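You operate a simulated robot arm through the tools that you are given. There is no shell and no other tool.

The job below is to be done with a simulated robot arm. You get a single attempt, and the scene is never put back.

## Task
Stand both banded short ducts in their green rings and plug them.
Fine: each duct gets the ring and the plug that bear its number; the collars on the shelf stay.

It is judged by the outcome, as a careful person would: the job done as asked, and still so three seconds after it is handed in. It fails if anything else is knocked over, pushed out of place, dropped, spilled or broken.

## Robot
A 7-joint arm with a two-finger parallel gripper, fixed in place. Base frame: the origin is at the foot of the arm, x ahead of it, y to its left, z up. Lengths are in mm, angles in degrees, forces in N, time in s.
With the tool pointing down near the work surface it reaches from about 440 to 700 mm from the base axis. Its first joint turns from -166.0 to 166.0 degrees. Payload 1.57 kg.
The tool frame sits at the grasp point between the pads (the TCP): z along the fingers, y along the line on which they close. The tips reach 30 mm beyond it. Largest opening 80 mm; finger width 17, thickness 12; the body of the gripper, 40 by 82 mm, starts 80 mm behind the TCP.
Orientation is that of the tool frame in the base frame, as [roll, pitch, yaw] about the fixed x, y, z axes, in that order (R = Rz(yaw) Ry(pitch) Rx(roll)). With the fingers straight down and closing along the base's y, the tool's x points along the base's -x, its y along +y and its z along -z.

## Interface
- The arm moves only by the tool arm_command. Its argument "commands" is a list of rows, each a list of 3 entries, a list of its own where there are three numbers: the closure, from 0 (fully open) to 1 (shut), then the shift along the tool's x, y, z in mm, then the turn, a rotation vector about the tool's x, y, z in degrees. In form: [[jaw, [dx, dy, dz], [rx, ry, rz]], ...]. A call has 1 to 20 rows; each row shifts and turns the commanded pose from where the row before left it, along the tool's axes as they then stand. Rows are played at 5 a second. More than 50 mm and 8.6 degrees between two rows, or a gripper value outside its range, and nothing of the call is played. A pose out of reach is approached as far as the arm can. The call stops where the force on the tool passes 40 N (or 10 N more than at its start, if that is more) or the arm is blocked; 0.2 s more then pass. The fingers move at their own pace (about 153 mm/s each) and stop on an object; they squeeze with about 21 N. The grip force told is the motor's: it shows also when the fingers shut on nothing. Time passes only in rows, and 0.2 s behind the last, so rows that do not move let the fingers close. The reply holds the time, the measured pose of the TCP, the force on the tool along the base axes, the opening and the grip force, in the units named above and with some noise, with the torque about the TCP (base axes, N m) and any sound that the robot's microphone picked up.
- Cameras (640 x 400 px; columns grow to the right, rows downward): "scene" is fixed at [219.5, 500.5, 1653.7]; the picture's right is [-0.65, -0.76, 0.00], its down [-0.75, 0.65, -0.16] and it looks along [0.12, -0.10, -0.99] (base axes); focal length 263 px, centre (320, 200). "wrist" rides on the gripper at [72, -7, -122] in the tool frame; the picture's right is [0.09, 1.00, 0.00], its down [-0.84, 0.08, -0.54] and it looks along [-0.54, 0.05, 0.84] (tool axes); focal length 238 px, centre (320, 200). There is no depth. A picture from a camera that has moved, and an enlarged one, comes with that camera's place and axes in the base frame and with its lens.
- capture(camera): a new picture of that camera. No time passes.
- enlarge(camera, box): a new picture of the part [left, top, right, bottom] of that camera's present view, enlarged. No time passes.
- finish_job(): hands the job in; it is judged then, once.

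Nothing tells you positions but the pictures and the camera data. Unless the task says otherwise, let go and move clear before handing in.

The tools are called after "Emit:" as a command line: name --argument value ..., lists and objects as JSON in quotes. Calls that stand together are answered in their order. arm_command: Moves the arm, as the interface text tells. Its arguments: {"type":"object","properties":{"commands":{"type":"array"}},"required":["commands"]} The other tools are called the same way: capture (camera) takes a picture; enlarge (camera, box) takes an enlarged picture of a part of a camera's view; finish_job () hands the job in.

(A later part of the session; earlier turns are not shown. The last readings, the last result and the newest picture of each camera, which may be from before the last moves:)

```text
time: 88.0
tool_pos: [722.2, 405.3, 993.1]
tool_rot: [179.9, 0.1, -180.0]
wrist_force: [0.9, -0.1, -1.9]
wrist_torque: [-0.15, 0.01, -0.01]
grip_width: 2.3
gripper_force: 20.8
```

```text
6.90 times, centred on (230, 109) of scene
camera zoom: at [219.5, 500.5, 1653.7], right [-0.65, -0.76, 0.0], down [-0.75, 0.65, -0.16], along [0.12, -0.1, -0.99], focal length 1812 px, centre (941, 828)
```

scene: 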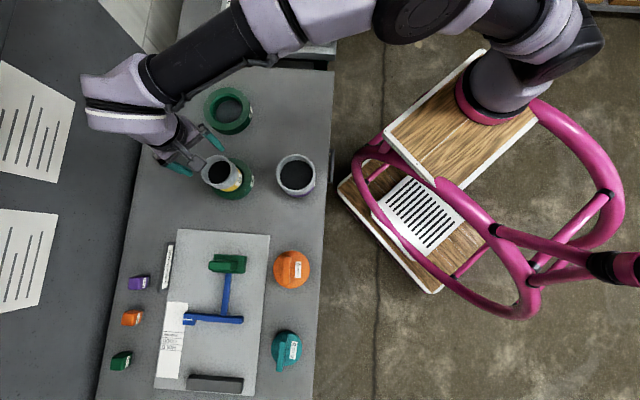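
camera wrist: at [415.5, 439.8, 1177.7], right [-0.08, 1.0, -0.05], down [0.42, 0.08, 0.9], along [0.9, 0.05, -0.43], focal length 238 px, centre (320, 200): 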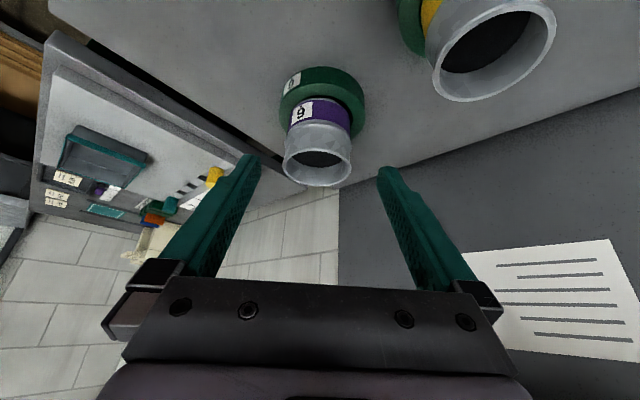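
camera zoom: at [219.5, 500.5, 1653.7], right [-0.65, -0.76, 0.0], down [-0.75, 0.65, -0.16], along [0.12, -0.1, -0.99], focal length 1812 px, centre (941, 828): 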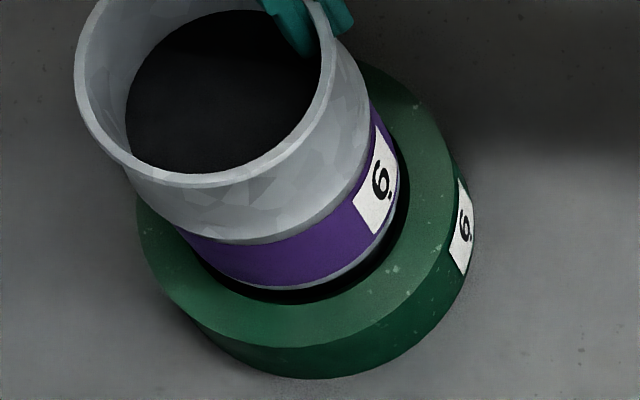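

Alignment looks right now. Lowering.

Emit:
arm_command --commands '[[1, [0, 0, 2], [0, 0, 0]], [1, [0, 0, 2], [0, 0, 0]], [1, [0, 0, 2], [0, 0, 0]], [1, [0, 0, 0], [0, 0, 0]]]'

Emit:
arm_command --commands '[[1, [0, 0, 1], [0, 0, 0]], [1, [0, 0, 0], [0, 0, 0]]]'

Emit:
arm_command --commands '[[1, [0, 0, 1], [0, 0, 0]], [1, [0, 0, 0], [0, 0, 0]]]'

Emit:
enlarge --camera "scene" --box '[200, 80, 260, 138]'

```text
time: 89.0
tool_pos: [721.5, 404.4, 987.7]
tool_rot: [179.9, 0.0, -179.9]
wrist_force: [-0.1, -0.5, -2.9]
wrist_torque: [-0.1, 0.03, 0.01]
grip_width: 2.5
gripper_force: 21.0
```

```text
time: 89.6
tool_pos: [722.1, 404.9, 986.0]
tool_rot: [179.9, 0.0, -179.9]
wrist_force: [0.5, -0.1, 1.0]
wrist_torque: [-0.17, 0.04, 0.0]
grip_width: 2.7
gripper_force: 20.6
```

```text
time: 90.2
tool_pos: [722.9, 404.7, 986.8]
tool_rot: [179.9, -0.1, 180.0]
wrist_force: [-0.6, -1.5, 11.1]
wrist_torque: [-0.2, 0.45, 0.05]
grip_width: 2.2
gripper_force: 21.0
```

```text
6.90 times, centred on (230, 109) of scene
camera zoom: at [219.5, 500.5, 1653.7], right [-0.65, -0.76, 0.0], down [-0.75, 0.65, -0.16], along [0.12, -0.1, -0.99], focal length 1812 px, centre (941, 828)
```

zoom: 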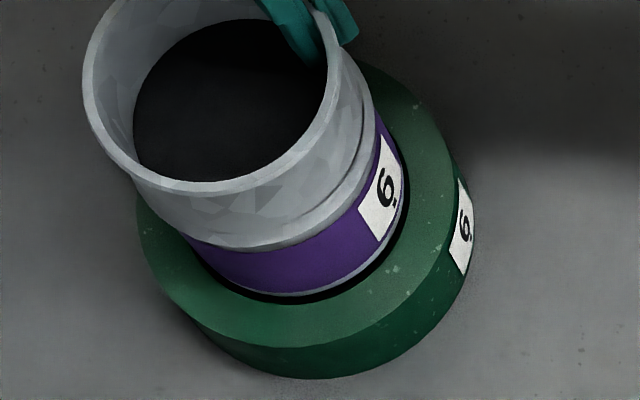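

Contact occurs at the same height. I'll try a small +x/+y adjustment to see whether it drops further.

Emit:
arm_command --commands '[[1, [0, 0, -3], [0, 0, 0]], [1, [-1, 1, 0], [0, 0, 0]], [1, [0, 0, 2], [0, 0, 0]], [1, [0, 0, 0], [0, 0, 0]]]'

Emit:
arm_command --commands '[[1, [0, 0, 1], [0, 0, 0]], [1, [0, 0, 0], [0, 0, 0]]]'

Emit:
arm_command --commands '[[1, [0, 0, -3], [0, 0, 0]], [1, [2.5, 0, 0], [0, 0, 0]], [1, [0, 0, 2], [0, 0, 0]], [1, [0, 0, 0], [0, 0, 0]]]'

Emit:
arm_command --commands '[[1, [0, 0, 1], [0, 0, 0]], [1, [0, 0, 0], [0, 0, 0]]]'

Emit:
enlarge --camera "scene" --box '[200, 80, 260, 138]'

```text
time: 91.2
tool_pos: [724.0, 405.7, 985.2]
tool_rot: [-180.0, 0.0, -180.0]
wrist_force: [-0.8, 0.1, -0.6]
wrist_torque: [-0.16, 0.0, 0.05]
grip_width: 2.7
gripper_force: 20.9
```

```text
time: 91.8
tool_pos: [723.9, 406.9, 985.9]
tool_rot: [179.8, 0.0, 180.0]
wrist_force: [-2.8, -1.9, 10.0]
wrist_torque: [-0.17, 0.4, 0.01]
grip_width: 2.7
gripper_force: 20.8
```

```text
time: 92.8
tool_pos: [719.6, 405.6, 986.3]
tool_rot: [180.0, 0.0, -180.0]
wrist_force: [-0.6, -0.9, -0.6]
wrist_torque: [-0.12, -0.03, -0.01]
grip_width: 2.7
gripper_force: 21.2
```

```text
time: 93.4
tool_pos: [720.3, 405.7, 986.2]
tool_rot: [179.8, 0.0, -180.0]
wrist_force: [-1.6, -2.8, 8.3]
wrist_torque: [-0.24, 0.09, 0.01]
grip_width: 2.8
gripper_force: 21.0
```

```text
6.90 times, centred on (230, 109) of scene
camera zoom: at [219.5, 500.5, 1653.7], right [-0.65, -0.76, 0.0], down [-0.75, 0.65, -0.16], along [0.12, -0.1, -0.99], focal length 1812 px, centre (941, 828)
```

zoom: 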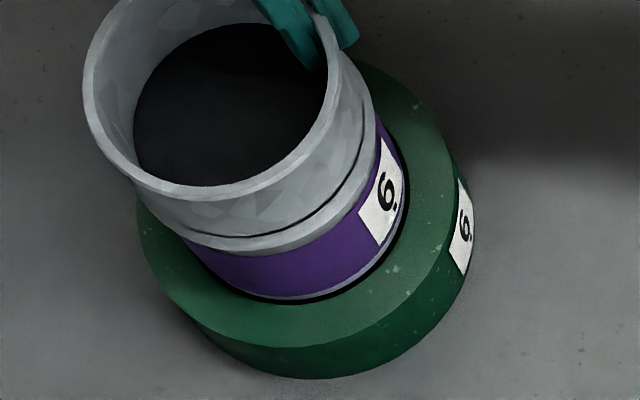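

Contact height doesn't change with lateral shift, so it's bottomed flat. Final centring shift (+1 x, −1.4 y), lower, and release.

Emit:
arm_command --commands '[[1, [0, 0, -3], [0, 0, 0]], [1, [-1, -1.4, 0], [0, 0, 0]], [1, [0, 0, 2.4], [0, 0, 0]], [1, [0, 0, 0], [0, 0, 0]]]'

Emit:
arm_command --commands '[[0.95, [0, 0, 0], [0, 0, 0]], [0.92, [0, 0, 0], [0, 0, 0]], [0.85, [0, 0, 0], [0, 0, 0]], [0.85, [0, 0, 0], [0, 0, 0]]]'

Emit:
enlarge --camera "scene" --box '[200, 80, 260, 138]'

Emit:
enlarge --camera "wrist" --box '[270, 30, 490, 270]'

```text
time: 94.4
tool_pos: [721.0, 404.1, 986.1]
tool_rot: [179.9, 0.1, -180.0]
wrist_force: [-0.4, 0.2, 2.9]
wrist_torque: [-0.17, 0.1, -0.03]
grip_width: 2.5
gripper_force: 20.8
```

```text
time: 95.4
tool_pos: [721.2, 403.5, 986.3]
tool_rot: [179.9, 0.0, 180.0]
wrist_force: [-0.1, 0.4, 0.8]
wrist_torque: [0.02, -0.01, -0.03]
grip_width: 12.0
gripper_force: 0.1
```

```text
6.90 times, centred on (230, 109) of scene
camera zoom: at [219.5, 500.5, 1653.7], right [-0.65, -0.76, 0.0], down [-0.75, 0.65, -0.16], along [0.12, -0.1, -0.99], focal length 1812 px, centre (941, 828)
```

zoom: 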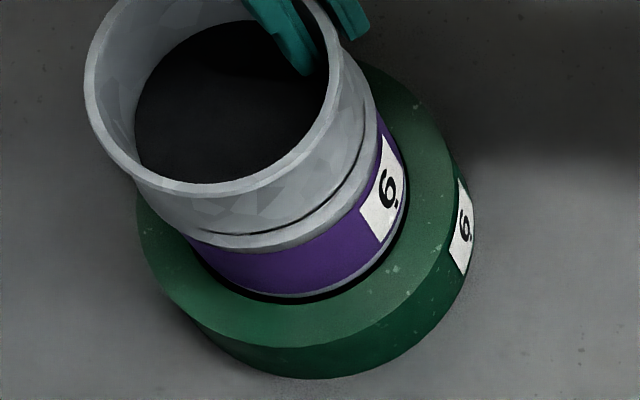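

```text
1.67 times, centred on (380, 150) of wrist
camera zoom: at [648.2, 397.6, 1107.6], right [-0.09, 1.0, 0.0], down [0.84, 0.08, 0.54], along [0.54, 0.05, -0.84], focal length 397 px, centre (220, 283)
```

zoom: 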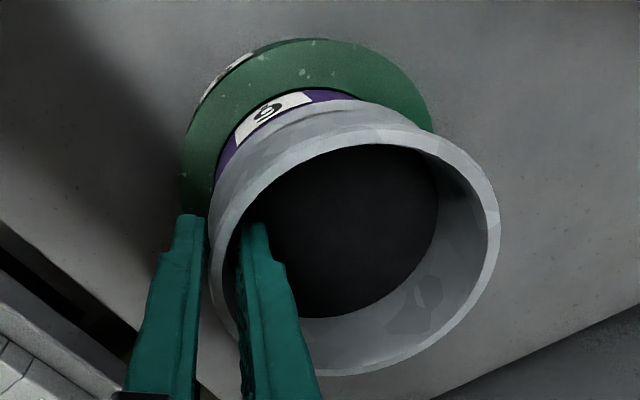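

Stable. Raising clear and checking from above and the side.

Emit:
arm_command --commands '[[0.6, [0, 0, -2], [0, 0, 0]], [0.6, [0, 0, -15], [0, 0, 0]], [0.6, [0, 0, -30], [0, 0, 0]], [0, [0, 0, -40], [0, 0, 0]], [0, [0, 45, -20], [0, 0, 0]], [0, [0, 0, 0], [0, 0, 0]]]'

Emit:
enlarge --camera "wrist" --box '[230, 40, 410, 220]'

Emit:
arm_command --commands '[[0, [43.5, 0, -5], [0, 0, 0]], [0, [43.5, 0, -5], [0, 0, 0]], [0, [43.5, 0, -5], [0, 0, 0]], [0, [43.5, 0, -5], [0, 0, 0]], [0, [0, 0, 0], [0, -8, 0]], [0, [0, 0, 0], [0, -8, 0]], [0, [0, 0, 0], [0, -8, 0]], [0, [0, 0, 0], [0, -8, 0]], [0, [0, 0, 0], [0, 0, 0]]]'

Emit:
enlarge --camera "wrist" --box '[260, 50, 400, 190]'

Emit:
enlarge --camera "wrist" --box '[275, 50, 365, 110]'

Emit:
capture --camera "wrist"

```text
time: 96.8
tool_pos: [721.4, 447.9, 1093.3]
tool_rot: [179.9, 0.0, 180.0]
wrist_force: [0.1, -0.9, 0.6]
wrist_torque: [-0.02, 0.03, 0.01]
grip_width: 79.8
gripper_force: 0.1
```

```text
2.22 times, centred on (320, 130) of wrist
camera zoom: at [649.2, 442.8, 1215.2], right [-0.09, 1.0, 0.0], down [0.84, 0.08, 0.54], along [0.54, 0.05, -0.84], focal length 530 px, centre (320, 356)
```

zoom: 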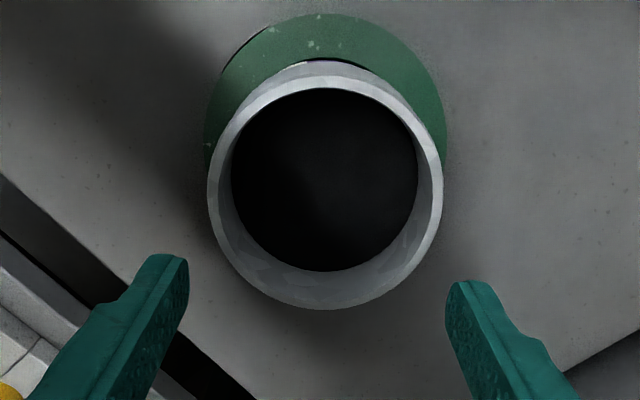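

```text
time: 98.8
tool_pos: [547.7, 449.1, 1112.2]
tool_rot: [179.8, 32.1, 179.9]
wrist_force: [-0.2, 0.2, -0.5]
wrist_torque: [-0.02, 0.0, 0.0]
grip_width: 80.0
gripper_force: 0.1
```

```text
2.86 times, centred on (330, 120) of wrist
camera zoom: at [421.2, 442.7, 1178.1], right [-0.08, 1.0, -0.05], down [0.42, 0.07, 0.9], along [0.9, 0.05, -0.43], focal length 681 px, centre (291, 429)
```

zoom: 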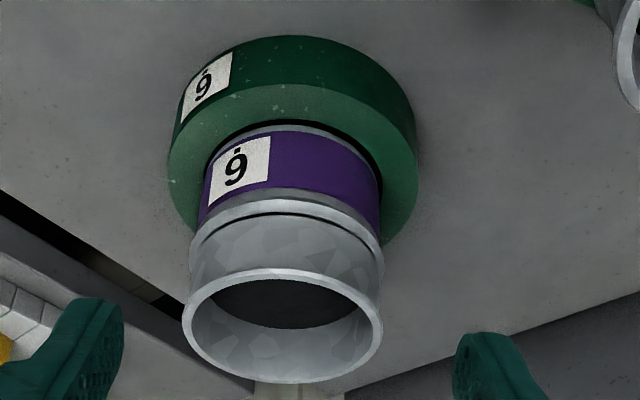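

```text
6.67 times, centred on (320, 80) of wrist
camera zoom: at [421.2, 442.7, 1178.1], right [-0.08, 1.0, -0.05], down [0.42, 0.07, 0.9], along [0.9, 0.05, -0.43], focal length 1589 px, centre (320, 1000)
```

zoom: 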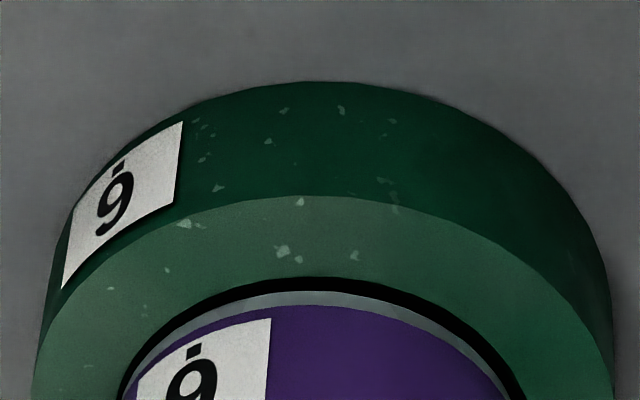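

```text
taken
camera wrist: at [421.2, 442.7, 1178.1], right [-0.08, 1.0, -0.05], down [0.42, 0.07, 0.9], along [0.9, 0.05, -0.43], focal length 238 px, centre (320, 200)
```

wrist: 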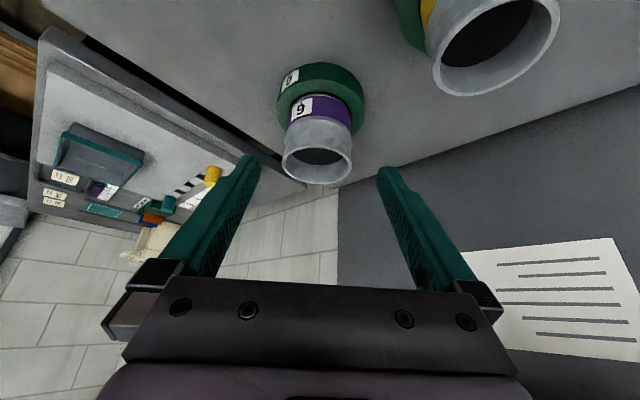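

Duct 6 is level and centred at (720.4, 451.5). Now to plug 6: level the tool, travel above it and turn so the fingers close across its bar.

Emit:
arm_command --commands '[[0, [0, 0, 0], [0, 8, 0]], [0, [0, 0, 0], [0, 8, 0]], [0, [0, 0, 0], [0, 8, 0]], [0, [0, 0, 0], [0, 8.1, 0]], [0, [41.1, 21.2, 0], [0, 0, 0]], [0, [41.1, 21.2, 0], [0, 0, 0]], [0, [41.1, 21.2, 0], [0, 0, 0]], [0, [41.1, 21.2, 0], [0, 0, 0]], [0, [41.1, 21.2, 0], [0, 0, 0]], [0, [41.1, 21.2, 0], [0, 0, 0]], [0, [41.1, 21.2, 0], [0, 0, 0]], [0, [41.1, 21.2, 0], [0, 0, 0]], [0, [0, 0, 0], [0, 0, 8.6]], [0, [0, 0, 0], [0, 0, 8.6]], [0, [0, 0, 0], [0, 0, 8.6]], [0, [0, 0, 0], [0, 0, 8.6]], [0, [0, 0, 0], [0, 0, 8.6]], [0, [0, 0, 0], [0, 0, 0]]]'

Emit:
capture --camera "wrist"

Emit:
capture --camera "scene"

```text
time: 102.6
tool_pos: [216.9, 617.7, 1114.5]
tool_rot: [180.0, -0.2, 136.9]
wrist_force: [-0.4, -0.3, -0.7]
wrist_torque: [-0.03, -0.03, -0.02]
grip_width: 80.1
gripper_force: 0.0
```

```text
taken
camera wrist: at [160.7, 663.0, 1236.1], right [0.61, 0.79, 0.0], down [0.66, -0.52, 0.54], along [0.43, -0.33, -0.84], focal length 238 px, centre (320, 200)
```

wrist: 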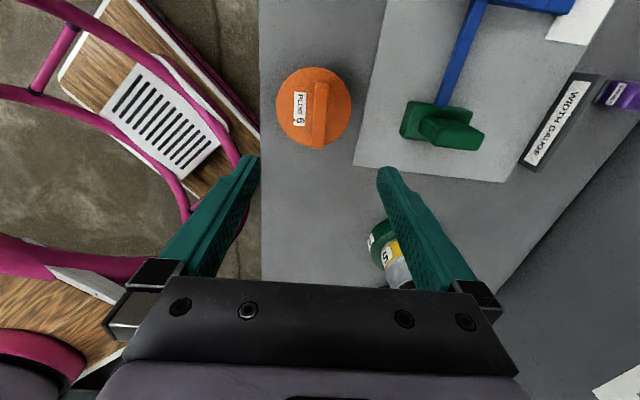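

```text
taken
```

scene: 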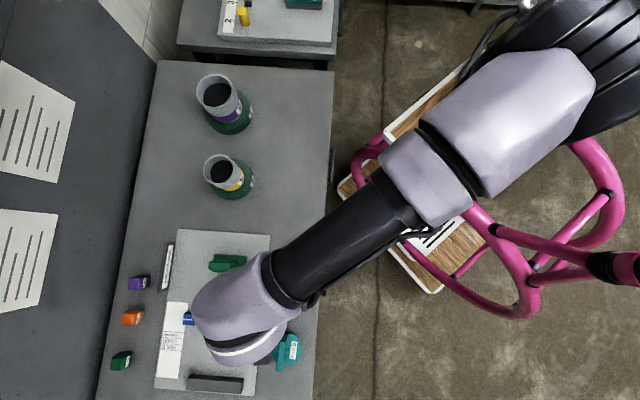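

Both ducts stand in their rings. The bar is nearly aligned with the view; zooming in for precision.

Emit:
enlarge --camera "wrist" --box '[250, 50, 390, 190]'

Emit:
arm_command --commands '[[0, [0, 0, 40], [0, 0, 0]], [0, [0, 0, 35], [0, 0, 0]], [0, [0, 0, 0], [0, 0, 0]]]'

Emit:
enlarge --camera "wrist" --box '[230, 60, 410, 240]'

```text
2.86 times, centred on (320, 120) of wrist
camera zoom: at [160.7, 663.0, 1236.1], right [0.61, 0.79, 0.0], down [0.66, -0.52, 0.54], along [0.43, -0.33, -0.84], focal length 681 px, centre (320, 429)
```

zoom: 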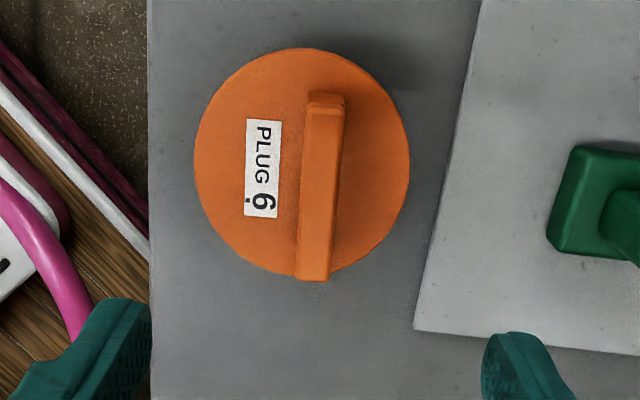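

```text
time: 103.4
tool_pos: [217.7, 618.5, 1038.4]
tool_rot: [180.0, -0.2, 137.0]
wrist_force: [0.5, 0.3, 0.3]
wrist_torque: [0.01, 0.01, 0.02]
grip_width: 80.1
gripper_force: 0.1
```

```text
2.22 times, centred on (320, 150) of wrist
camera zoom: at [159.9, 663.0, 1160.5], right [0.61, 0.79, 0.0], down [0.67, -0.52, 0.54], along [0.43, -0.33, -0.84], focal length 530 px, centre (320, 311)
```

zoom: 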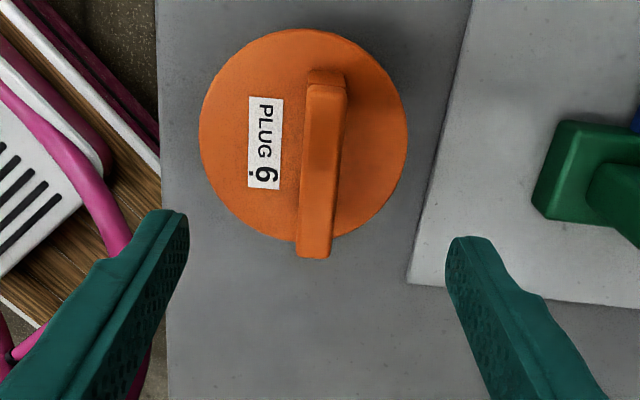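

Bar centre is right under the TCP (z≈930), with the disc centre 8.4 mm toward the tool's −y. Descending to grip the bar.

Emit:
arm_command --commands '[[0.4, [0, 0, 40], [0, 0, 0]], [0.4, [0, 0, 35], [0, 0, 0]], [0.4, [0, 0, 15], [0, 0, 0]], [0.4, [0, 0, 10], [0, 0, 0]], [0.4, [0, 0, 0], [0, 0, 0]]]'

Emit:
enlarge --camera "wrist" --box '[220, 60, 420, 260]'

```text
time: 104.6
tool_pos: [218.1, 620.5, 938.9]
tool_rot: [180.0, -0.2, 137.0]
wrist_force: [0.2, 0.0, 0.1]
wrist_torque: [0.0, -0.03, 0.0]
grip_width: 48.0
gripper_force: 0.0
```

```text
2.00 times, centred on (320, 160) of wrist
camera zoom: at [160.4, 663.9, 1060.6], right [0.61, 0.79, 0.0], down [0.67, -0.52, 0.54], along [0.43, -0.33, -0.84], focal length 477 px, centre (320, 280)
```

zoom: 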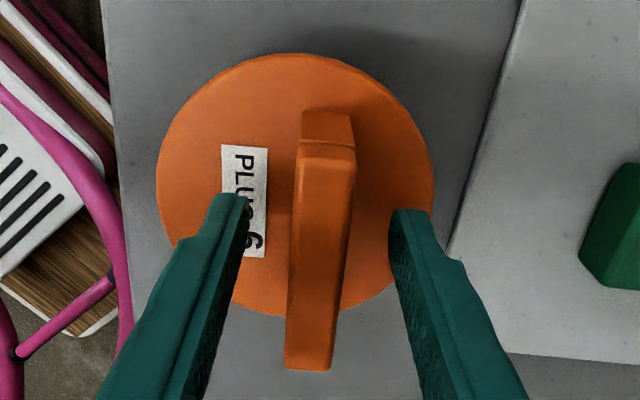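

Emit:
arm_command --commands '[[0.4, [0, 0, 4], [0, 0, 0]], [0.4, [0, 0, 4], [0, 0, 0]], [0.4, [0, 0, 0], [0, 0, 0]]]'

Emit:
arm_command --commands '[[1, [0, 0, 0], [0, 0, 0]], [1, [0, 0, 0], [0, 0, 0]], [1, [0, 0, 0], [0, 0, 0]], [1, [0, 0, 0], [0, 0, 0]]]'

Emit:
arm_command --commands '[[1, [0, 0, -4], [0, 0, 0]], [1, [0, 0, -6], [0, 0, 0]], [1, [0, 0, -10], [0, 0, 0]], [1, [0, 0, 0], [0, 0, 0]]]'

Emit:
enlarge --camera "wrist" --box '[220, 60, 420, 260]'

```text
time: 105.4
tool_pos: [218.7, 618.3, 931.7]
tool_rot: [180.0, -0.1, 137.0]
wrist_force: [0.4, 0.3, 0.7]
wrist_torque: [0.0, 0.04, 0.01]
grip_width: 48.0
gripper_force: 0.1
```

```text
time: 106.4
tool_pos: [217.8, 619.0, 931.2]
tool_rot: [180.0, -0.2, 137.0]
wrist_force: [-1.4, -0.2, 0.0]
wrist_torque: [0.0, 0.02, 0.0]
grip_width: 15.9
gripper_force: 20.6
```

```text
time: 107.4
tool_pos: [218.1, 618.7, 951.2]
tool_rot: [180.0, -0.2, 137.1]
wrist_force: [-0.6, 0.8, -2.2]
wrist_torque: [0.03, 0.0, -0.01]
grip_width: 15.9
gripper_force: 21.0
```

```text
2.00 times, centred on (320, 160) of wrist
camera zoom: at [160.7, 663.6, 1073.1], right [0.61, 0.79, 0.0], down [0.67, -0.52, 0.54], along [0.43, -0.33, -0.84], focal length 477 px, centre (320, 280)
```

zoom: 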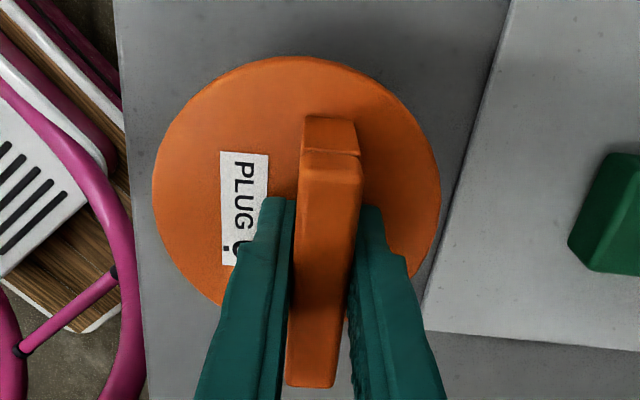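

Plug 6 is held (15.9 mm). Lifting high, turning back to yaw 180° and carrying it toward duct 6.

Emit:
arm_command --commands '[[1, [0, 0, -38], [0, 0, 0]], [1, [0, 0, -38], [0, 0, 0]], [1, [0, 0, -38], [0, 0, 0]], [1, [0, 0, -40], [0, 0, 0]], [1, [0, 0, 0], [0, 0, -8.6]], [1, [0, 0, 0], [0, 0, -8.6]], [1, [0, 0, 0], [0, 0, -8.6]], [1, [0, 0, 0], [0, 0, -8.6]], [1, [0, 0, 0], [0, 0, -8.6]], [1, [0, 0, 0], [0, 0, 0]]]'

Emit:
capture --camera "wrist"

```text
time: 109.6
tool_pos: [217.8, 618.8, 1104.1]
tool_rot: [179.9, 0.0, -179.9]
wrist_force: [0.0, 0.1, -2.5]
wrist_torque: [0.03, 0.03, 0.02]
grip_width: 15.9
gripper_force: 20.8
```

```text
taken
camera wrist: at [145.7, 612.3, 1227.1], right [-0.09, 1.0, 0.0], down [0.84, 0.08, 0.54], along [0.54, 0.05, -0.84], focal length 238 px, centre (320, 200)
```

wrist: 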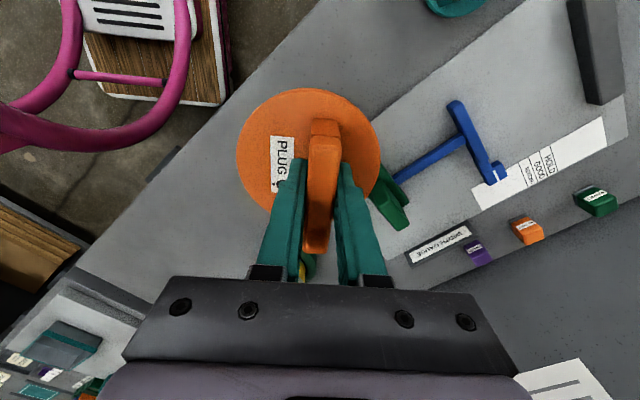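

Emit:
arm_command --commands '[[1, [-35.8, -11.3, 0], [0, 0, 0]], [1, [-35.8, -11.3, 0], [0, 0, 0]], [1, [-35.8, -11.3, 0], [0, 0, 0]], [1, [-35.8, -11.3, 0], [0, 0, 0]], [1, [-35.8, -11.3, 0], [0, 0, 0]], [1, [-35.8, -11.3, 0], [0, 0, 0]], [1, [-35.8, -11.3, 0], [0, 0, 0]], [1, [-35.8, -11.3, 0], [0, 0, 0]], [1, [-35.8, -11.3, 0], [0, 0, 0]], [1, [-35.8, -11.3, 0], [0, 0, 0]], [1, [-35.8, -11.3, 0], [0, 0, 0]], [1, [-35.8, -11.3, 0], [0, 0, 0]], [1, [-35.8, -11.3, 0], [0, 0, 0]], [1, [-35.8, -11.3, 0], [0, 0, 0]], [1, [0, 0, 0], [0, 0, 0]]]'

Emit:
capture --camera "wrist"

Emit:
enlarge --camera "scene" --box '[160, 50, 280, 150]'

```text
time: 112.8
tool_pos: [719.3, 460.8, 1103.7]
tool_rot: [179.9, -0.2, 180.0]
wrist_force: [0.0, -0.1, -2.7]
wrist_torque: [0.03, 0.01, -0.01]
grip_width: 16.0
gripper_force: 20.7
```

```text
taken
camera wrist: at [647.5, 454.3, 1226.2], right [-0.09, 1.0, 0.0], down [0.84, 0.08, 0.54], along [0.54, 0.05, -0.84], focal length 238 px, centre (320, 200)
```

wrist: 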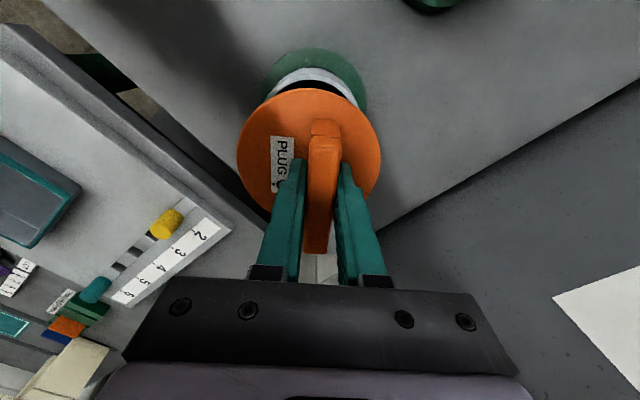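

```text
4.00 times, centred on (220, 100) of scene
camera zoom: at [219.5, 500.5, 1653.7], right [-0.65, -0.76, 0.0], down [-0.75, 0.65, -0.16], along [0.12, -0.1, -0.99], focal length 1051 px, centre (720, 600)
```

zoom: 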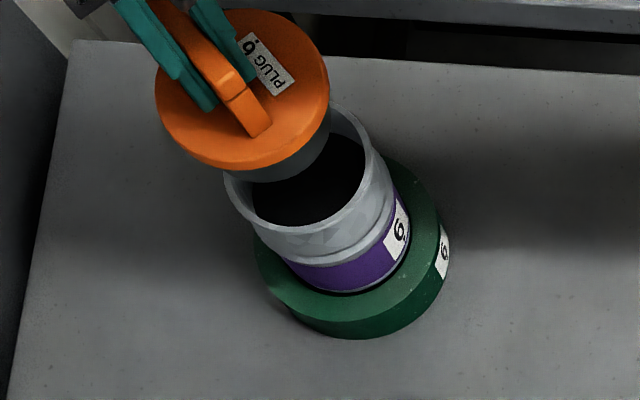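

Plug 6 with its dark stub is over duct 6. Lowering until just above the rim, then checking.

Emit:
arm_command --commands '[[1, [0, 0, 12], [0, 0, 0]], [1, [0, 0, 10], [0, 0, 0]], [1, [0, 0, 8], [0, 0, 0]], [1, [0, 0, 0], [0, 0, 0]]]'

Emit:
enlarge --camera "wrist" --box '[220, 30, 420, 230]'

Emit:
enlarge --camera "scene" --box '[180, 50, 270, 130]'

```text
time: 113.8
tool_pos: [718.5, 460.7, 1074.3]
tool_rot: [179.9, -0.1, 179.9]
wrist_force: [0.0, 0.1, -2.1]
wrist_torque: [-0.01, 0.0, -0.03]
grip_width: 15.9
gripper_force: 20.9
```

```text
2.00 times, centred on (320, 130) of wrist
camera zoom: at [646.6, 454.0, 1195.7], right [-0.09, 1.0, 0.0], down [0.84, 0.08, 0.54], along [0.54, 0.05, -0.84], focal length 477 px, centre (320, 340)
```

zoom: 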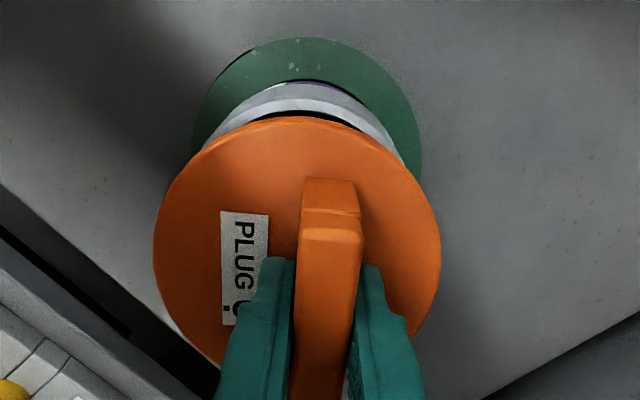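

```text
5.00 times, centred on (225, 90) of scene
camera zoom: at [219.5, 500.5, 1653.7], right [-0.65, -0.76, 0.0], down [-0.75, 0.65, -0.16], along [0.12, -0.1, -0.99], focal length 1314 px, centre (795, 750)
```

zoom: 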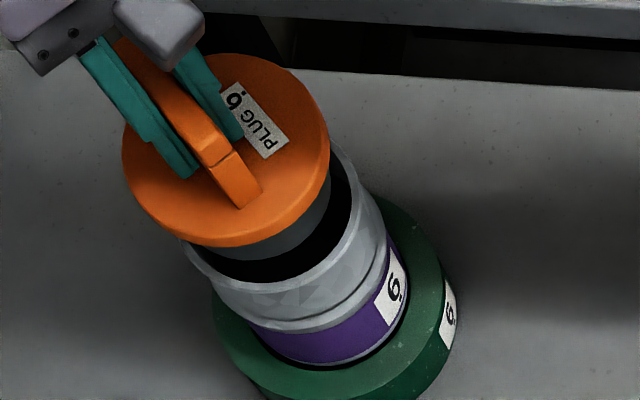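

Alignment looks good. Lowering slowly into the socket.

Emit:
arm_command --commands '[[1, [0, 0, 4], [0, 0, 0]], [1, [0, 0, 4], [0, 0, 0]], [1, [0, 0, 3], [0, 0, 0]], [1, [0, 0, 0], [0, 0, 0]]]'

Emit:
arm_command --commands '[[1, [0, 0, 3], [0, 0, 0]], [1, [0, 0, 3], [0, 0, 0]], [1, [0, 0, 0], [0, 0, 0]]]'

Emit:
arm_command --commands '[[1, [0, 0, 3], [0, 0, 0]], [1, [0, 0, 3], [0, 0, 0]], [1, [0, 0, 0], [0, 0, 0]]]'

Emit:
enlarge --camera "scene" --box '[180, 50, 270, 130]'

```text
time: 114.8
tool_pos: [719.7, 460.2, 1062.3]
tool_rot: [179.9, -0.1, -180.0]
wrist_force: [-0.8, 0.4, -2.6]
wrist_torque: [0.02, 0.0, -0.02]
grip_width: 15.8
gripper_force: 20.5
```

```text
time: 115.6
tool_pos: [719.7, 458.4, 1056.9]
tool_rot: [179.9, -0.1, -179.9]
wrist_force: [-0.2, -0.1, -3.3]
wrist_torque: [0.01, 0.03, -0.01]
grip_width: 15.8
gripper_force: 20.7
```

```text
time: 116.4
tool_pos: [719.5, 460.1, 1049.4]
tool_rot: [180.0, -0.1, 180.0]
wrist_force: [-1.2, 0.1, -2.7]
wrist_torque: [0.02, 0.03, 0.05]
grip_width: 15.9
gripper_force: 21.0
```

```text
5.00 times, centred on (225, 90) of scene
camera zoom: at [219.5, 500.5, 1653.7], right [-0.65, -0.76, 0.0], down [-0.75, 0.65, -0.16], along [0.12, -0.1, -0.99], focal length 1314 px, centre (795, 750)
```

zoom: 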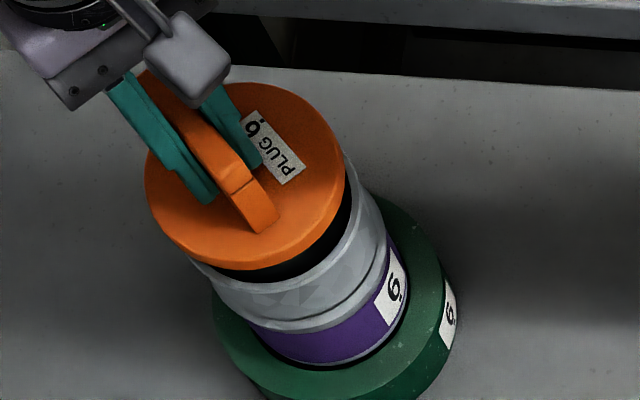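

Emit:
arm_command --commands '[[1, [0, 0, 3], [0, 0, 0]], [1, [0, 0, 3], [0, 0, 0]], [1, [0, 0, 3], [0, 0, 0]], [1, [0, 0, 0], [0, 0, 0]]]'

Emit:
arm_command --commands '[[1, [0, 0, 3], [0, 0, 0]], [1, [0, 0, 3], [0, 0, 0]], [1, [0, 0, 0], [0, 0, 0]]]'

Emit:
arm_command --commands '[[1, [0, 0, 2], [0, 0, 0]], [1, [0, 0, 2], [0, 0, 0]], [1, [0, 0, 0], [0, 0, 0]]]'

Emit:
enlarge --camera "scene" --box '[180, 50, 270, 130]'

```text
time: 117.4
tool_pos: [719.4, 460.4, 1042.0]
tool_rot: [179.9, -0.1, 180.0]
wrist_force: [-0.7, 0.4, -2.1]
wrist_torque: [0.03, -0.02, 0.03]
grip_width: 15.8
gripper_force: 21.1
```

```text
time: 118.2
tool_pos: [719.1, 460.7, 1035.0]
tool_rot: [179.9, -0.2, 180.0]
wrist_force: [0.4, 0.3, -2.8]
wrist_torque: [0.01, 0.02, -0.04]
grip_width: 16.2
gripper_force: 20.9
```

```text
time: 119.0
tool_pos: [719.2, 460.7, 1031.3]
tool_rot: [-180.0, -0.2, 179.9]
wrist_force: [-0.1, -0.1, -2.0]
wrist_torque: [0.02, 0.01, 0.0]
grip_width: 15.5
gripper_force: 21.2
```

```text
5.00 times, centred on (225, 90) of scene
camera zoom: at [219.5, 500.5, 1653.7], right [-0.65, -0.76, 0.0], down [-0.75, 0.65, -0.16], along [0.12, -0.1, -0.99], focal length 1314 px, centre (795, 750)
```

zoom: 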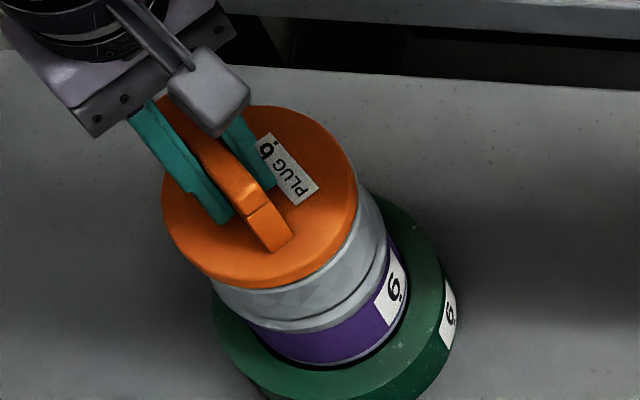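

Nearly seated, no resistance. Finishing by 1.5 mm steps until contact.

Emit:
arm_command --commands '[[1, [0, 0, 1.5], [0, 0, 0]], [1, [0, 0, 0], [0, 0, 0]]]'

Emit:
arm_command --commands '[[1, [0, 0, 1.5], [0, 0, 0]], [1, [0, 0, 0], [0, 0, 0]]]'

Emit:
arm_command --commands '[[1, [0, 0, 1.5], [0, 0, 0]], [1, [0, 0, 0], [0, 0, 0]]]'

Emit:
enlarge --camera "scene" --box '[180, 50, 270, 130]'

```text
time: 119.6
tool_pos: [719.2, 460.5, 1030.9]
tool_rot: [179.8, -0.1, 180.0]
wrist_force: [-1.3, -0.1, 3.4]
wrist_torque: [-0.12, 0.23, 0.02]
grip_width: 15.8
gripper_force: 21.4
```

```text
time: 120.2
tool_pos: [720.5, 460.8, 1030.8]
tool_rot: [179.7, 0.0, -180.0]
wrist_force: [-1.8, 0.8, 16.7]
wrist_torque: [-0.1, 0.15, -0.01]
grip_width: 15.9
gripper_force: 20.9
```

```text
time: 120.8
tool_pos: [719.4, 460.3, 1027.6]
tool_rot: [179.7, 0.0, 180.0]
wrist_force: [0.3, 3.3, 16.9]
wrist_torque: [-0.1, -0.04, 0.01]
grip_width: 16.0
gripper_force: 20.4
```

```text
5.00 times, centred on (225, 90) of scene
camera zoom: at [219.5, 500.5, 1653.7], right [-0.65, -0.76, 0.0], down [-0.75, 0.65, -0.16], along [0.12, -0.1, -0.99], focal length 1314 px, centre (795, 750)
```

zoom: 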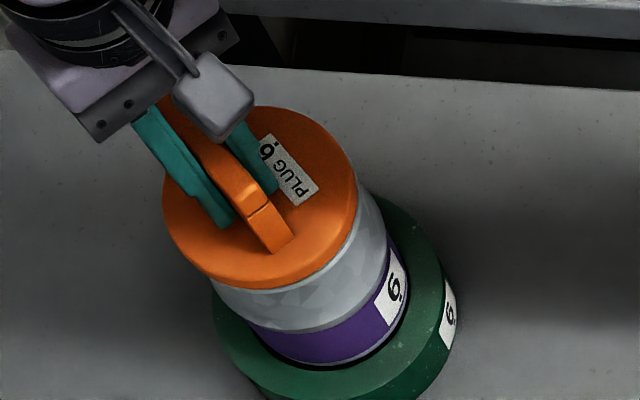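

Seated with contact. Relieving the load, releasing, and rising.

Emit:
arm_command --commands '[[1, [0, 0, -2], [0, 0, 0]], [1, [0, 0, 0], [0, 0, 0]]]'

Emit:
arm_command --commands '[[0.75, [0, 0, 0], [0, 0, 0]], [0.6, [0, 0, 0], [0, 0, 0]], [0.4, [0, 0, 0], [0, 0, 0]], [0.4, [0, 0, 0], [0, 0, 0]], [0.4, [0, 0, -20], [0, 0, 0]], [0.4, [0, 0, -40], [0, 0, 0]], [0.4, [0, 0, -30], [0, 0, 0]], [0.4, [0, 0, 0], [0, 0, 0]]]'

Emit:
enlarge --camera "wrist" --box '[220, 30, 420, 230]'

Emit:
enlarge --camera "scene" --box '[180, 50, 270, 130]'

```text
time: 121.4
tool_pos: [718.5, 460.4, 1028.3]
tool_rot: [179.9, -0.1, 180.0]
wrist_force: [1.7, 2.6, 2.0]
wrist_torque: [-0.01, -0.27, 0.08]
grip_width: 15.8
gripper_force: 21.0
```

```text
time: 123.2
tool_pos: [718.1, 458.7, 1119.6]
tool_rot: [179.9, -0.1, -180.0]
wrist_force: [-0.6, 0.3, 1.5]
wrist_torque: [0.01, 0.03, -0.03]
grip_width: 47.9
gripper_force: 0.0
```

```text
2.00 times, centred on (320, 130) of wrist
camera zoom: at [646.5, 453.0, 1241.3], right [-0.09, 1.0, 0.0], down [0.84, 0.08, 0.54], along [0.54, 0.05, -0.84], focal length 477 px, centre (320, 340)
```

zoom: 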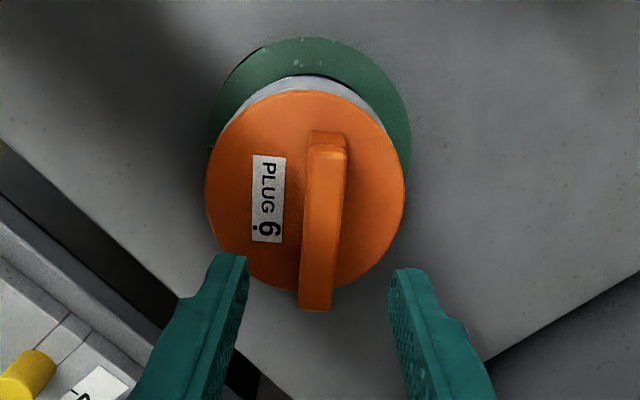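

```text
5.00 times, centred on (225, 90) of scene
camera zoom: at [219.5, 500.5, 1653.7], right [-0.65, -0.76, 0.0], down [-0.75, 0.65, -0.16], along [0.12, -0.1, -0.99], focal length 1314 px, centre (795, 750)
```

zoom: 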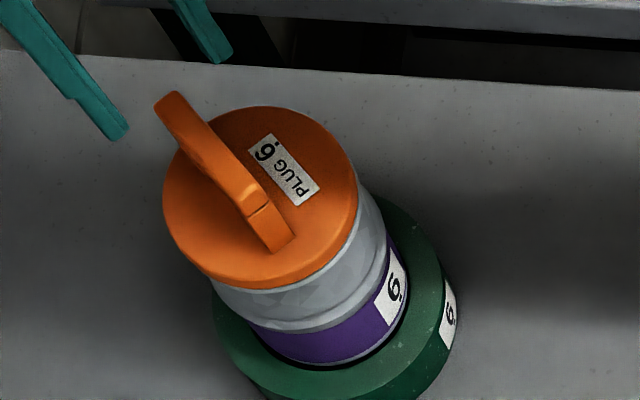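

Plug 6 is in place. Plug 5 is far out, so I'll go near it, turn across its bar (~129°) and tilt the tool outward ~25° along the bar.

Emit:
arm_command --commands '[[0, [43.7, 13.9, 0], [0, 0, 0]], [0, [43.7, 13.9, 0], [0, 0, 0]], [0, [43.7, 13.9, 0], [0, 0, 0]], [0, [43.7, 13.9, 0], [0, 0, 0]], [0, [43.7, 13.9, 0], [0, 0, 0]], [0, [43.7, 13.9, 0], [0, 0, 0]], [0, [43.7, 13.9, 0], [0, 0, 0]], [0, [43.7, 13.9, 0], [0, 0, 0]], [0, [43.7, 13.9, 0], [0, 0, 0]], [0, [43.7, 13.9, 0], [0, 0, 0]], [0, [43.7, 13.9, 0], [0, 0, 0]], [0, [43.7, 13.9, 0], [0, 0, 0]], [0, [43.7, 13.9, 0], [0, 0, 0]], [0, [0, 0, 0], [0, 0, 8.5]], [0, [0, 0, 0], [0, 0, 8.5]], [0, [0, 0, 0], [0, 0, 8.5]], [0, [0, 0, 0], [0, 0, 8.5]], [0, [0, 0, 0], [0, 0, 8.5]], [0, [0, 0, 0], [0, 0, 8.5]], [0, [0, 0, 0], [0, 0, 0]]]'

Emit:
arm_command --commands '[[0, [0, 0, 0], [0, 8, 0]], [0, [0, 0, 0], [0, 8, 0]], [0, [0, 0, 0], [0, 8, 0]], [0, [0, 0, 0], [0, 0, 0]]]'

Emit:
capture --camera "wrist"

Emit:
capture --camera "scene"

```text
time: 127.4
tool_pos: [152.4, 640.6, 1121.6]
tool_rot: [179.9, -0.1, 128.9]
wrist_force: [-0.5, -0.1, 0.1]
wrist_torque: [0.01, 0.03, 0.0]
grip_width: 79.8
gripper_force: 0.1
```

```text
time: 128.4
tool_pos: [151.6, 642.3, 1119.4]
tool_rot: [180.0, -24.3, 128.9]
wrist_force: [0.2, -0.4, 0.1]
wrist_torque: [-0.02, 0.01, 0.01]
grip_width: 80.0
gripper_force: 0.1
```

```text
taken
camera wrist: at [135.8, 649.5, 1261.4], right [0.72, 0.69, 0.04], down [0.68, -0.72, 0.15], along [0.13, -0.08, -0.99], focal length 238 px, centre (320, 200)
```

wrist: 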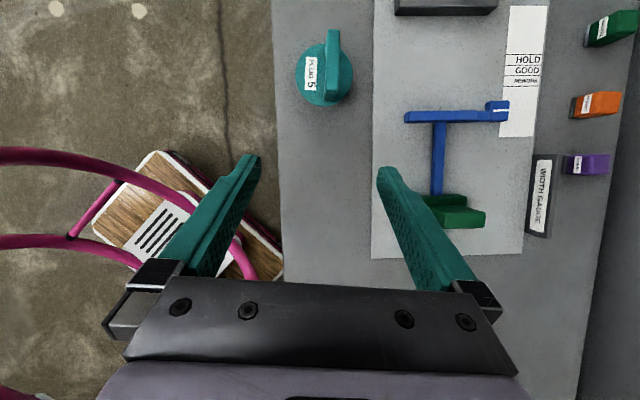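

```text
taken
```

scene: 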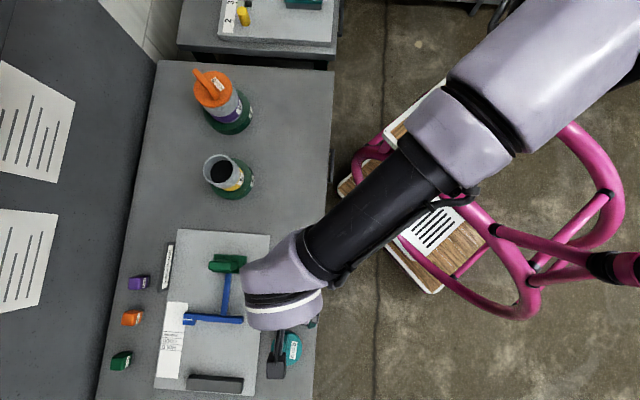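

Tilted. Moving out and down to above plug 5's bar.

Emit:
arm_command --commands '[[0, [21.7, 2.5, 39.8], [0, 0, 0]], [0, [21.7, 2.5, 39.8], [0, 0, 0]], [0, [21.7, 2.5, 39.8], [0, 0, 0]], [0, [21.7, 2.5, 39.8], [0, 0, 0]], [0, [0, 0, 0], [0, 0, 0]]]'

Emit:
capture --camera "wrist"

Emit:
enlarge --camera "wrist" --box '[230, 80, 410, 260]'

```text
time: 129.6
tool_pos: [68.6, 760.3, 1011.8]
tool_rot: [180.0, -24.2, 129.0]
wrist_force: [0.1, 0.1, -0.4]
wrist_torque: [0.02, -0.03, 0.0]
grip_width: 80.0
gripper_force: 0.1
```

```text
taken
camera wrist: at [52.5, 768.7, 1151.4], right [0.72, 0.69, 0.04], down [0.68, -0.72, 0.15], along [0.13, -0.08, -0.99], focal length 238 px, centre (320, 200)
```

wrist: 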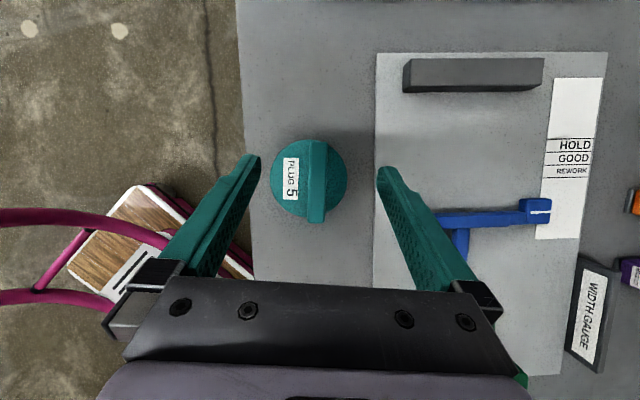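

```text
2.22 times, centred on (320, 170) of wrist
camera zoom: at [52.5, 768.7, 1151.4], right [0.72, 0.69, 0.04], down [0.68, -0.72, 0.15], along [0.13, -0.08, -0.99], focal length 530 px, centre (320, 267)
```

zoom: 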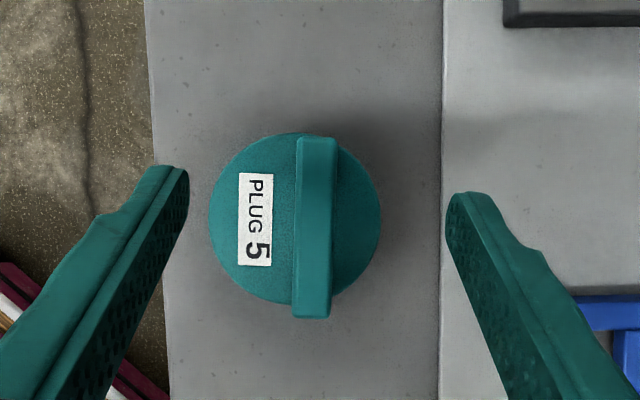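

Bar of plug 5 lies along ~132°, centred at (68.1, 760.8). Correcting yaw by 3° and descending vertically.

Emit:
arm_command --commands '[[0.4, [0, 0, 0], [1.23, 0, -2.73]], [0.4, [-16.5, 0, 36.5], [0, 0, 0]], [0.4, [-12.3, 0, 27.3], [0, 0, 0]], [0.4, [0, 0, 0], [0, 0, 0]]]'

Emit:
enlarge --camera "wrist" --box '[220, 80, 420, 280]'

```text
time: 130.6
tool_pos: [68.8, 760.9, 942.5]
tool_rot: [179.9, -24.2, 132.1]
wrist_force: [0.6, 0.0, -0.4]
wrist_torque: [0.02, 0.01, 0.0]
grip_width: 48.2
gripper_force: 0.0
```

```text
2.00 times, centred on (320, 180) of wrist
camera zoom: at [52.2, 767.4, 1082.5], right [0.68, 0.73, 0.04], down [0.72, -0.68, 0.15], along [0.14, -0.08, -0.99], focal length 477 px, centre (320, 240)
```

zoom: 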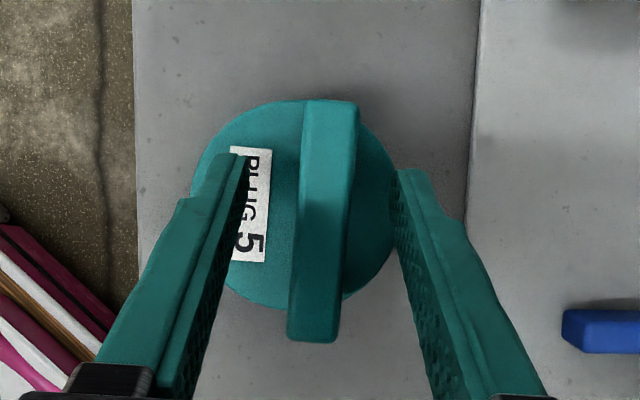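

Emit:
arm_command --commands '[[0.4, [-2.1, 0, 4.6], [0, 0, 0]], [0.4, [-2.1, 0, 4.6], [0, 0, 0]], [0.4, [0, 0, 0], [0, 0, 0]]]'

Emit:
arm_command --commands '[[1, [0, 0, 0], [0, 0, 0]], [1, [0, 0, 0], [0, 0, 0]], [1, [0, 0, 0], [0, 0, 0]], [1, [0, 0, 0], [0, 0, 0]]]'

Emit:
enlarge --camera "wrist" --box '[220, 80, 420, 280]'

```text
time: 131.4
tool_pos: [68.8, 759.8, 930.0]
tool_rot: [-180.0, -24.2, 132.0]
wrist_force: [0.9, 0.3, 0.3]
wrist_torque: [0.01, 0.03, 0.02]
grip_width: 48.3
gripper_force: 0.2
```

```text
time: 132.4
tool_pos: [69.6, 759.5, 932.0]
tool_rot: [180.0, -24.2, 132.0]
wrist_force: [0.4, 0.9, 0.4]
wrist_torque: [0.03, -0.08, 0.01]
grip_width: 15.9
gripper_force: 20.8
```

```text
2.00 times, centred on (320, 180) of wrist
camera zoom: at [52.5, 767.6, 1072.0], right [0.68, 0.73, 0.04], down [0.72, -0.68, 0.15], along [0.14, -0.08, -0.99], focal length 477 px, centre (320, 240)
```

zoom: 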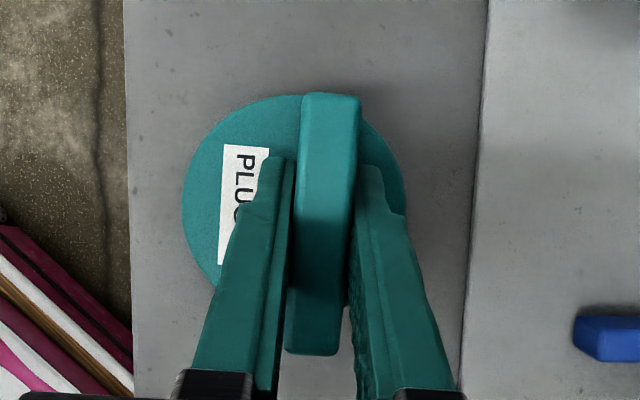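

Gripped. Lifting vertically and checking the plug stays level.

Emit:
arm_command --commands '[[1, [1.6, 0, -3.6], [0, 0, 0]], [1, [3.3, 0, -7.3], [0, 0, 0]], [1, [4.1, 0, -9.1], [0, 0, 0]], [1, [4.1, 0, -9.1], [0, 0, 0]], [1, [0, 0, 0], [0, 0, 0]]]'

Emit:
enlarge --camera "wrist" --box '[220, 80, 420, 280]'

```text
time: 133.6
tool_pos: [68.7, 758.7, 962.7]
tool_rot: [-180.0, -24.2, 132.1]
wrist_force: [-0.4, 0.4, -1.8]
wrist_torque: [0.01, 0.0, -0.04]
grip_width: 16.0
gripper_force: 20.6
```

```text
2.00 times, centred on (320, 180) of wrist
camera zoom: at [52.1, 767.4, 1103.6], right [0.68, 0.73, 0.04], down [0.72, -0.68, 0.15], along [0.14, -0.08, -0.99], focal length 477 px, centre (320, 240)
```

zoom: 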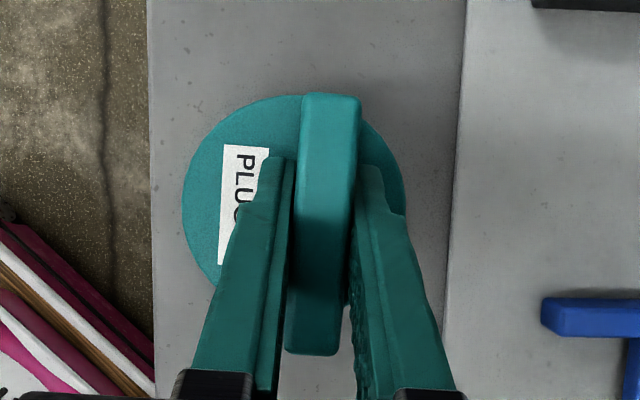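

Held level. Lifting further and carrying it to duct 5, keeping the same tilt.

Emit:
arm_command --commands '[[1, [12.3, 0, -27.4], [0, 0, 0]], [1, [12.3, 0, -27.4], [0, 0, 0]], [1, [-28.9, 18, -19.6], [0, 0, 0]], [1, [-28.9, 18, -19.6], [0, 0, 0]], [1, [-28.9, 18, -19.6], [0, 0, 0]], [1, [-28.9, 18, -19.6], [0, 0, 0]], [1, [-28.9, 18, -19.6], [0, 0, 0]], [1, [-28.9, 18, -19.6], [0, 0, 0]], [1, [-28.9, 18, -19.6], [0, 0, 0]], [1, [-28.9, 18, -19.6], [0, 0, 0]], [1, [-28.9, 18, -19.6], [0, 0, 0]], [1, [-28.9, 18, -19.6], [0, 0, 0]], [1, [-28.9, 18, -19.6], [0, 0, 0]], [1, [0, 0, 0], [0, 0, 0]]]'

Emit:
capture --camera "wrist"

Emit:
capture --camera "scene"

```text
time: 136.6
tool_pos: [469.6, 610.9, 1091.5]
tool_rot: [180.0, -24.3, 132.0]
wrist_force: [-0.6, -0.1, -2.5]
wrist_torque: [0.0, -0.01, -0.01]
grip_width: 15.5
gripper_force: 21.1
```

```text
taken
camera wrist: at [453.4, 618.3, 1231.3], right [0.68, 0.73, 0.04], down [0.72, -0.68, 0.15], along [0.14, -0.08, -0.99], focal length 238 px, centre (320, 200)
```

wrist: 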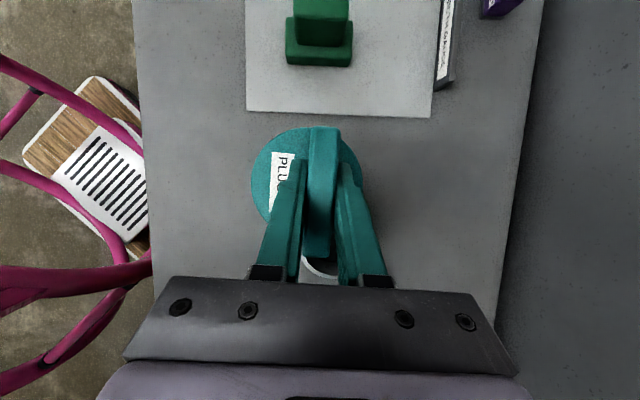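

```text
taken
```

scene: 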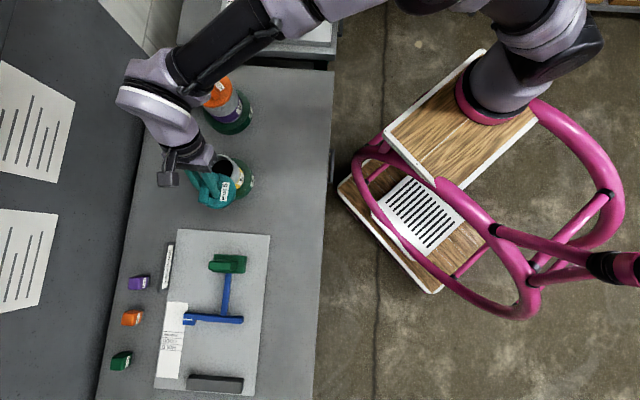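

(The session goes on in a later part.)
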